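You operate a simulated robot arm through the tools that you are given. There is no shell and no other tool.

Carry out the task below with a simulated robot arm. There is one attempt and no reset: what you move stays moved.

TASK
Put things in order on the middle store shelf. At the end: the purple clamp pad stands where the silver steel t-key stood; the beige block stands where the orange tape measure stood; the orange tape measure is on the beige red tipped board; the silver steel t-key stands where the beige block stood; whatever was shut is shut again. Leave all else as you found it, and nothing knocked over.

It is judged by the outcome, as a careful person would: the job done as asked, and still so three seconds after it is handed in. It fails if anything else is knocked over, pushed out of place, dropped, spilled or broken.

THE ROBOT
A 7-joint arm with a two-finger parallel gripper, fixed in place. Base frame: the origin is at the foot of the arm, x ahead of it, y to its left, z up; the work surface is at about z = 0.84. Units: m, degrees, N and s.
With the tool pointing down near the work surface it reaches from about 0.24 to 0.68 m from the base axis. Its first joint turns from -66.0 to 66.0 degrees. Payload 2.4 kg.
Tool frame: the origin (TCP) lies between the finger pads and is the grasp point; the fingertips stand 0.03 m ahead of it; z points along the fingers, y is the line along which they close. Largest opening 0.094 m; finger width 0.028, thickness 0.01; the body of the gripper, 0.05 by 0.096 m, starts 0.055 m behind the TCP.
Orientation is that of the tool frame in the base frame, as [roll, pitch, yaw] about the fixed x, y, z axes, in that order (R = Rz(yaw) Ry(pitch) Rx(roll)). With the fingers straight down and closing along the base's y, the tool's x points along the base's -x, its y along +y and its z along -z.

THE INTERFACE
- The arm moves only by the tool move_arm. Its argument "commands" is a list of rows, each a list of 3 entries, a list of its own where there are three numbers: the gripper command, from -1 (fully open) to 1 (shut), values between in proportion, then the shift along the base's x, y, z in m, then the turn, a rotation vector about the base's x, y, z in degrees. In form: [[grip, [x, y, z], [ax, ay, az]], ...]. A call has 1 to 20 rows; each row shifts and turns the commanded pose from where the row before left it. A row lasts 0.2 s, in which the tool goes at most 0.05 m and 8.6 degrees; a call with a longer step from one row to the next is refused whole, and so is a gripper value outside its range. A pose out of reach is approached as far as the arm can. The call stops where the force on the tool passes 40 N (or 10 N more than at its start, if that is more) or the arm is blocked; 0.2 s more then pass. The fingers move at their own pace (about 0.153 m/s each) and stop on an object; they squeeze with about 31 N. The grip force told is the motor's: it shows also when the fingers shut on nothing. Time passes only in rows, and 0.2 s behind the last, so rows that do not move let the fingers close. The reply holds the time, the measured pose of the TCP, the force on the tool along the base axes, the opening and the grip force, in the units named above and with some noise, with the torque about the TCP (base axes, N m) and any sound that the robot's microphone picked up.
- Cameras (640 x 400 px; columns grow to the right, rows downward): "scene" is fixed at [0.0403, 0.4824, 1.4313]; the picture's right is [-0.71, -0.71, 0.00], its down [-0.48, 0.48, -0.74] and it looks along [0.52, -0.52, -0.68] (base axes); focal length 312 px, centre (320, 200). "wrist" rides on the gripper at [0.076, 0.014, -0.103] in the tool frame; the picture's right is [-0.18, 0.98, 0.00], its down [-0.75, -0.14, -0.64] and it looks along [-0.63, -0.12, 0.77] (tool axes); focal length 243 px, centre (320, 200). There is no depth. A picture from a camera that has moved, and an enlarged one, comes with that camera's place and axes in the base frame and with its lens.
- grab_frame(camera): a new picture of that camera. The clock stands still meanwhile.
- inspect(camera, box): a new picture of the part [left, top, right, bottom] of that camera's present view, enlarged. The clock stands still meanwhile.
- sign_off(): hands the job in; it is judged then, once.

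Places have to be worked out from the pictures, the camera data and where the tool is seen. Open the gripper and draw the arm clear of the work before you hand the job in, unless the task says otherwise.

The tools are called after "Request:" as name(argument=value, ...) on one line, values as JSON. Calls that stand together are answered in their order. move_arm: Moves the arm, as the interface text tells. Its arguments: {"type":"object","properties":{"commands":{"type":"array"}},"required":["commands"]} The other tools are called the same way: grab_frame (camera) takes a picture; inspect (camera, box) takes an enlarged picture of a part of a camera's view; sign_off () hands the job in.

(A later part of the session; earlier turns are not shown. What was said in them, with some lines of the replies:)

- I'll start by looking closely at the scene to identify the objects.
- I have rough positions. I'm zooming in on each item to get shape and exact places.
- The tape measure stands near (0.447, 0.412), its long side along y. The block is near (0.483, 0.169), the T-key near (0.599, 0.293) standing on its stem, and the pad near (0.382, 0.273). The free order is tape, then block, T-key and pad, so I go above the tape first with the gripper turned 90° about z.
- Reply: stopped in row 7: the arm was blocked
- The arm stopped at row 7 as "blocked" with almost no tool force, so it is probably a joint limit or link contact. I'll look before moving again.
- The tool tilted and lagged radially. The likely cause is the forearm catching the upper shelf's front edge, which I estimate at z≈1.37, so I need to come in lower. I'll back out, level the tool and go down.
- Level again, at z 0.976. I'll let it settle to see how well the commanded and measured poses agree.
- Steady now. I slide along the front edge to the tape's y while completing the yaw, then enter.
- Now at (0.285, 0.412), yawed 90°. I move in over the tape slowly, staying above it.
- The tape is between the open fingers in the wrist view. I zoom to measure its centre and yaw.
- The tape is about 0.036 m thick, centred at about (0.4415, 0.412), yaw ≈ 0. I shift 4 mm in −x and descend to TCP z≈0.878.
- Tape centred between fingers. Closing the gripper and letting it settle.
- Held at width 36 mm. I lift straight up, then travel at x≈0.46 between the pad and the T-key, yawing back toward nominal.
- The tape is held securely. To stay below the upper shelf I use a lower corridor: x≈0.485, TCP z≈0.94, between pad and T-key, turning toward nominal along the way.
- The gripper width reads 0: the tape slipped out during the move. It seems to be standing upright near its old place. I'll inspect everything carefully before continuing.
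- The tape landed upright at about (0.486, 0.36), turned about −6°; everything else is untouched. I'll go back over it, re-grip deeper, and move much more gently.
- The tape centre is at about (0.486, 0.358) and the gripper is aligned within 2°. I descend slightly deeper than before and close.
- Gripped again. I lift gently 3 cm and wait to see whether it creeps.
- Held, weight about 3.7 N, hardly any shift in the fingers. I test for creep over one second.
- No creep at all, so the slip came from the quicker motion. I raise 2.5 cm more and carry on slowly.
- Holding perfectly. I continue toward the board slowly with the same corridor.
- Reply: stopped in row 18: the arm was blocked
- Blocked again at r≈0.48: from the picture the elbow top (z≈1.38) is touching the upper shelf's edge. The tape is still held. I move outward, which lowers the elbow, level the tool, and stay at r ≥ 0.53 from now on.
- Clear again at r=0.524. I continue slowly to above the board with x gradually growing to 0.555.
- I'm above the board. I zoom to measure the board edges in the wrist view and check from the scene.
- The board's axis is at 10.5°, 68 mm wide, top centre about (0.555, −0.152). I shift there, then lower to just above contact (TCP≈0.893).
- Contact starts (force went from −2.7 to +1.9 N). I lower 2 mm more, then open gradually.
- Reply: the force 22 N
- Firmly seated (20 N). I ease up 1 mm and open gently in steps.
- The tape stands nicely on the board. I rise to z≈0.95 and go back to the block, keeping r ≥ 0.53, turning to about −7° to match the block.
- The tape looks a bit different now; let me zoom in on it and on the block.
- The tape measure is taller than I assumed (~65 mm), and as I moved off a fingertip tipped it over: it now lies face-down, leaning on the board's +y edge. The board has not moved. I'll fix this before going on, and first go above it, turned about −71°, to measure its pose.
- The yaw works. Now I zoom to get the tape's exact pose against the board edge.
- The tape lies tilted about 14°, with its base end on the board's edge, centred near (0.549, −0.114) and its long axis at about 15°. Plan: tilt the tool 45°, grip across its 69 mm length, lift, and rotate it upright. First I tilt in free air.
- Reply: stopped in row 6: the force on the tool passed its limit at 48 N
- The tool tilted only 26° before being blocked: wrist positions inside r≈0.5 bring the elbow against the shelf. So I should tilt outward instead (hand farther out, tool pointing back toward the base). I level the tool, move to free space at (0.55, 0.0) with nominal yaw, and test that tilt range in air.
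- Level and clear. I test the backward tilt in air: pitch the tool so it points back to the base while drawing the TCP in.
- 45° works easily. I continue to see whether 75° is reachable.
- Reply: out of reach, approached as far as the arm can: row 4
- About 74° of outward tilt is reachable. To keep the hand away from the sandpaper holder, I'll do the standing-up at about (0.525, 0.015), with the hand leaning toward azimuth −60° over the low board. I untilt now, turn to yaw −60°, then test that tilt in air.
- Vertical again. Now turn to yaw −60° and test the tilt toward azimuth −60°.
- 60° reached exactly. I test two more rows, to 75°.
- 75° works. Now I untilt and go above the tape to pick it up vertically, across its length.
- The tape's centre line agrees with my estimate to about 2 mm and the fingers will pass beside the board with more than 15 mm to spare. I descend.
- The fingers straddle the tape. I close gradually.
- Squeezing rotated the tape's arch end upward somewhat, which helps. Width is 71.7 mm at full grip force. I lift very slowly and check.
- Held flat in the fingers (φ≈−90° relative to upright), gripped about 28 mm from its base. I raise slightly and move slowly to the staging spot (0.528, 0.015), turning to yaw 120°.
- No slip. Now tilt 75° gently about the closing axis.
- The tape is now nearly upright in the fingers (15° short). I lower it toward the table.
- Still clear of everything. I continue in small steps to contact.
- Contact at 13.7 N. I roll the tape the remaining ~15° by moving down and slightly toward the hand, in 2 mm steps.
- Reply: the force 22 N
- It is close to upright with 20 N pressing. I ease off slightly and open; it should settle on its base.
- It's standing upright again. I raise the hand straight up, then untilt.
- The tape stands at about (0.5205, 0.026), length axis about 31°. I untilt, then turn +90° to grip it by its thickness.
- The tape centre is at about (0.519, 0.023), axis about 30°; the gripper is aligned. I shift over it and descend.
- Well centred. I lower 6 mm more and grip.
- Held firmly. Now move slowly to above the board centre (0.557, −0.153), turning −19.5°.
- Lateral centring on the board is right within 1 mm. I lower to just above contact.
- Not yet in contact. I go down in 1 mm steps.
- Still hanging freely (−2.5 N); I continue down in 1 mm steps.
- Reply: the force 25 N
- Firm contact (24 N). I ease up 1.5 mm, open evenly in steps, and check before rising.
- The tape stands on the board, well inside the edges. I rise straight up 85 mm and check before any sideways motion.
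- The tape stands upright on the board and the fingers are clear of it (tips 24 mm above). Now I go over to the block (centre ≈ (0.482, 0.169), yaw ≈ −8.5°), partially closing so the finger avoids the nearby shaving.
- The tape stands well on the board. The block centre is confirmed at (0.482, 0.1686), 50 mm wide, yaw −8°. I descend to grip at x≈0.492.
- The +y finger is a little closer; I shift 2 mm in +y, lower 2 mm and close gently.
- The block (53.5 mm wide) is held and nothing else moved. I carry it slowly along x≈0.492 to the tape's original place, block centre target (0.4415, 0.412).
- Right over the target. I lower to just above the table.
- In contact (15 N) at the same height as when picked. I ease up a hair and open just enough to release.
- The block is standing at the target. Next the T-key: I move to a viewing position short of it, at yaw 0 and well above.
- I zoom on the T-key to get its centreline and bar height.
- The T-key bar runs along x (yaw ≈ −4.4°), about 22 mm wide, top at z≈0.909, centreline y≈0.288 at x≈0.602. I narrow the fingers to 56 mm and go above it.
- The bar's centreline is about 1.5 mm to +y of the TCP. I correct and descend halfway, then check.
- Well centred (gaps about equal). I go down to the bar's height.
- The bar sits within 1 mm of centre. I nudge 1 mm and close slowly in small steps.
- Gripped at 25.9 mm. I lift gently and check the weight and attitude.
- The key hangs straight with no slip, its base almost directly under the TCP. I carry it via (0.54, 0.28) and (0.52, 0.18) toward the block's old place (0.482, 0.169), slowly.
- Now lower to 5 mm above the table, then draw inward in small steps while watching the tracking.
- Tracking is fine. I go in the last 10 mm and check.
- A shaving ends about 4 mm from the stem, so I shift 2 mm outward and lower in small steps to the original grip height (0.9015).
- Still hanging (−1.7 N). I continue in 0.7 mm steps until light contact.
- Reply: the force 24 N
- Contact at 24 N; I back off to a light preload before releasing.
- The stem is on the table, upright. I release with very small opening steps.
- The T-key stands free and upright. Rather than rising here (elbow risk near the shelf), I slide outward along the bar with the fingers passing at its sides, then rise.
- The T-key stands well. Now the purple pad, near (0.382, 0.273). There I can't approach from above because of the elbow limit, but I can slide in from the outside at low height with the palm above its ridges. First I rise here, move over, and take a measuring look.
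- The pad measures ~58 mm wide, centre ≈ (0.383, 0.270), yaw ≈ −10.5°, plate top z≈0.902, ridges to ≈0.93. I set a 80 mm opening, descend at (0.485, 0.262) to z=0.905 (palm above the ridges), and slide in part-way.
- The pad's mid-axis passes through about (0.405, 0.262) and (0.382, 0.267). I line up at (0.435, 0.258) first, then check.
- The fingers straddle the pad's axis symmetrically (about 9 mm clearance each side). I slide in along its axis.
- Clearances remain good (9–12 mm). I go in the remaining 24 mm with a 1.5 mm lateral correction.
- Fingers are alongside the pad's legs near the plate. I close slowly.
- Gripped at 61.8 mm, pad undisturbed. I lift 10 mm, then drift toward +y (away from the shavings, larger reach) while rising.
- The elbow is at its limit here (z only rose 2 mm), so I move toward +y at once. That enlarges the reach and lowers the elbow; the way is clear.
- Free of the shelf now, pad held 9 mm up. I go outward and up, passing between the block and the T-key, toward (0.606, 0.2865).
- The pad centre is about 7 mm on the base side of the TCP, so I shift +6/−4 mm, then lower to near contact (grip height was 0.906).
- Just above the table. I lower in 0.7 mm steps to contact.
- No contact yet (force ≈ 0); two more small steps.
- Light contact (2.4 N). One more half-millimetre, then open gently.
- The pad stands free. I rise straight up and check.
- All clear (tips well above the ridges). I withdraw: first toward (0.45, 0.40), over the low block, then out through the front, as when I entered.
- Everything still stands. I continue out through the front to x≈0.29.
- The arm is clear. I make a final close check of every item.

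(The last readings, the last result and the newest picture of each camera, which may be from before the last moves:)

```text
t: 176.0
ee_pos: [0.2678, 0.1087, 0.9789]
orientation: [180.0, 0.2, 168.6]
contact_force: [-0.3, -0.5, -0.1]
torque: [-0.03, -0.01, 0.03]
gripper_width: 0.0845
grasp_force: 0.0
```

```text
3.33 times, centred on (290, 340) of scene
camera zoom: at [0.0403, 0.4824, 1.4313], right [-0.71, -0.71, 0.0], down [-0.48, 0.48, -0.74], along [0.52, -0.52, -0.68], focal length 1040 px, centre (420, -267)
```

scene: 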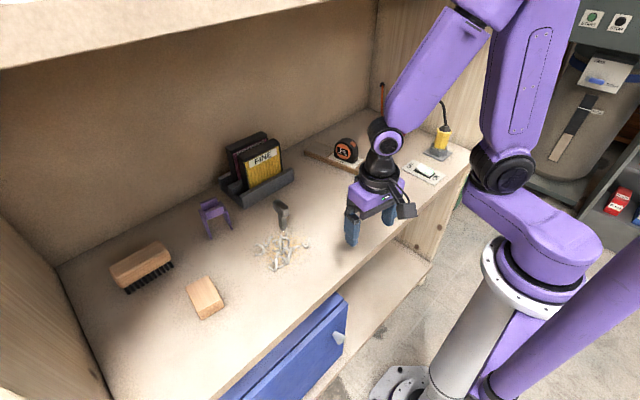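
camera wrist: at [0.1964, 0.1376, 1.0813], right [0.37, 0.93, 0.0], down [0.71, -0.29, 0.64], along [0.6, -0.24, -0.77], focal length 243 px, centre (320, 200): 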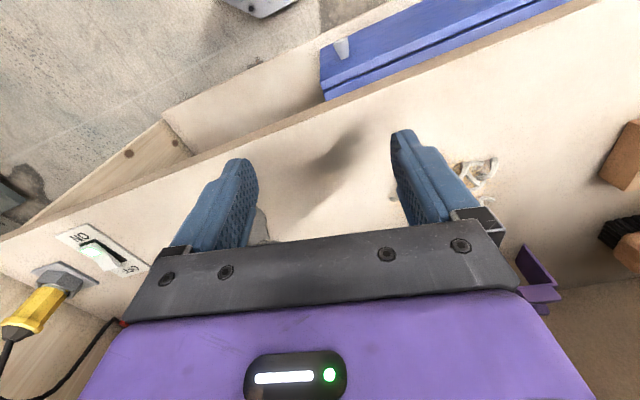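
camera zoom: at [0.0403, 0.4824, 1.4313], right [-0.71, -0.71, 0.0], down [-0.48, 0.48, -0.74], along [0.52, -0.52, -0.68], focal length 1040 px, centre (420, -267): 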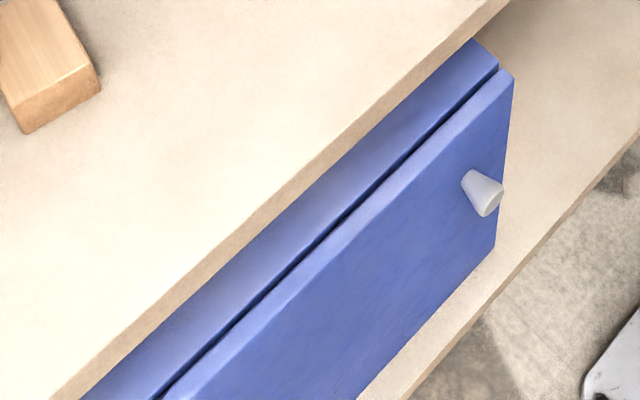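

The check shows:
- The pad stands at the T-key's old place.
- The block stands at the tape's old place.
- The T-key stands at the block's old place.
- The tape measure stands upright on the red-tipped board.
- The board, brush, sandpaper holder, switch, plug and blue cabinet (still shut) are unchanged.
- The gripper is open and the arm is clear.

I hand the job in.

Request:
sign_off()

```text
The job is handed in.
```

The shelf is in the order you asked for, and I've handed the job in. The tape measure had two mishaps on the way: it was dropped once and knocked over once.

**Final positions, checked in the last pictures:**
- **Purple clamp pad:** stands where the T-key stood, within about 1 cm.
- **Beige block:** stands where the tape measure stood, within a few millimetres.
- **Silver T-key:** stands upright where the block stood, a few millimetres outward of centre to avoid a wood shaving.
- **Orange tape measure:** stands upright on the red-tipped board, about 6 mm off its centre line.
- **Everything else:** the board, brush, sandpaper holder, switch and yellow plug look unmoved. I opened nothing, and the blue cabinet looks the same as at the start.

**What went wrong:**
- **Dropped:** the tape measure slipped out of the gripper during the first carry and fell a few centimetres. It landed upright.
- **Knocked over:** after I first set it on the board, a fingertip tipped it over as the arm moved away. I stood it up on the table and put it back on the board. The pictures show no damage.
- **Upper shelf:** the robot's elbow pressed against the upper shelf a few times while reaching in. I saw no effect on the shelf or anything on it.
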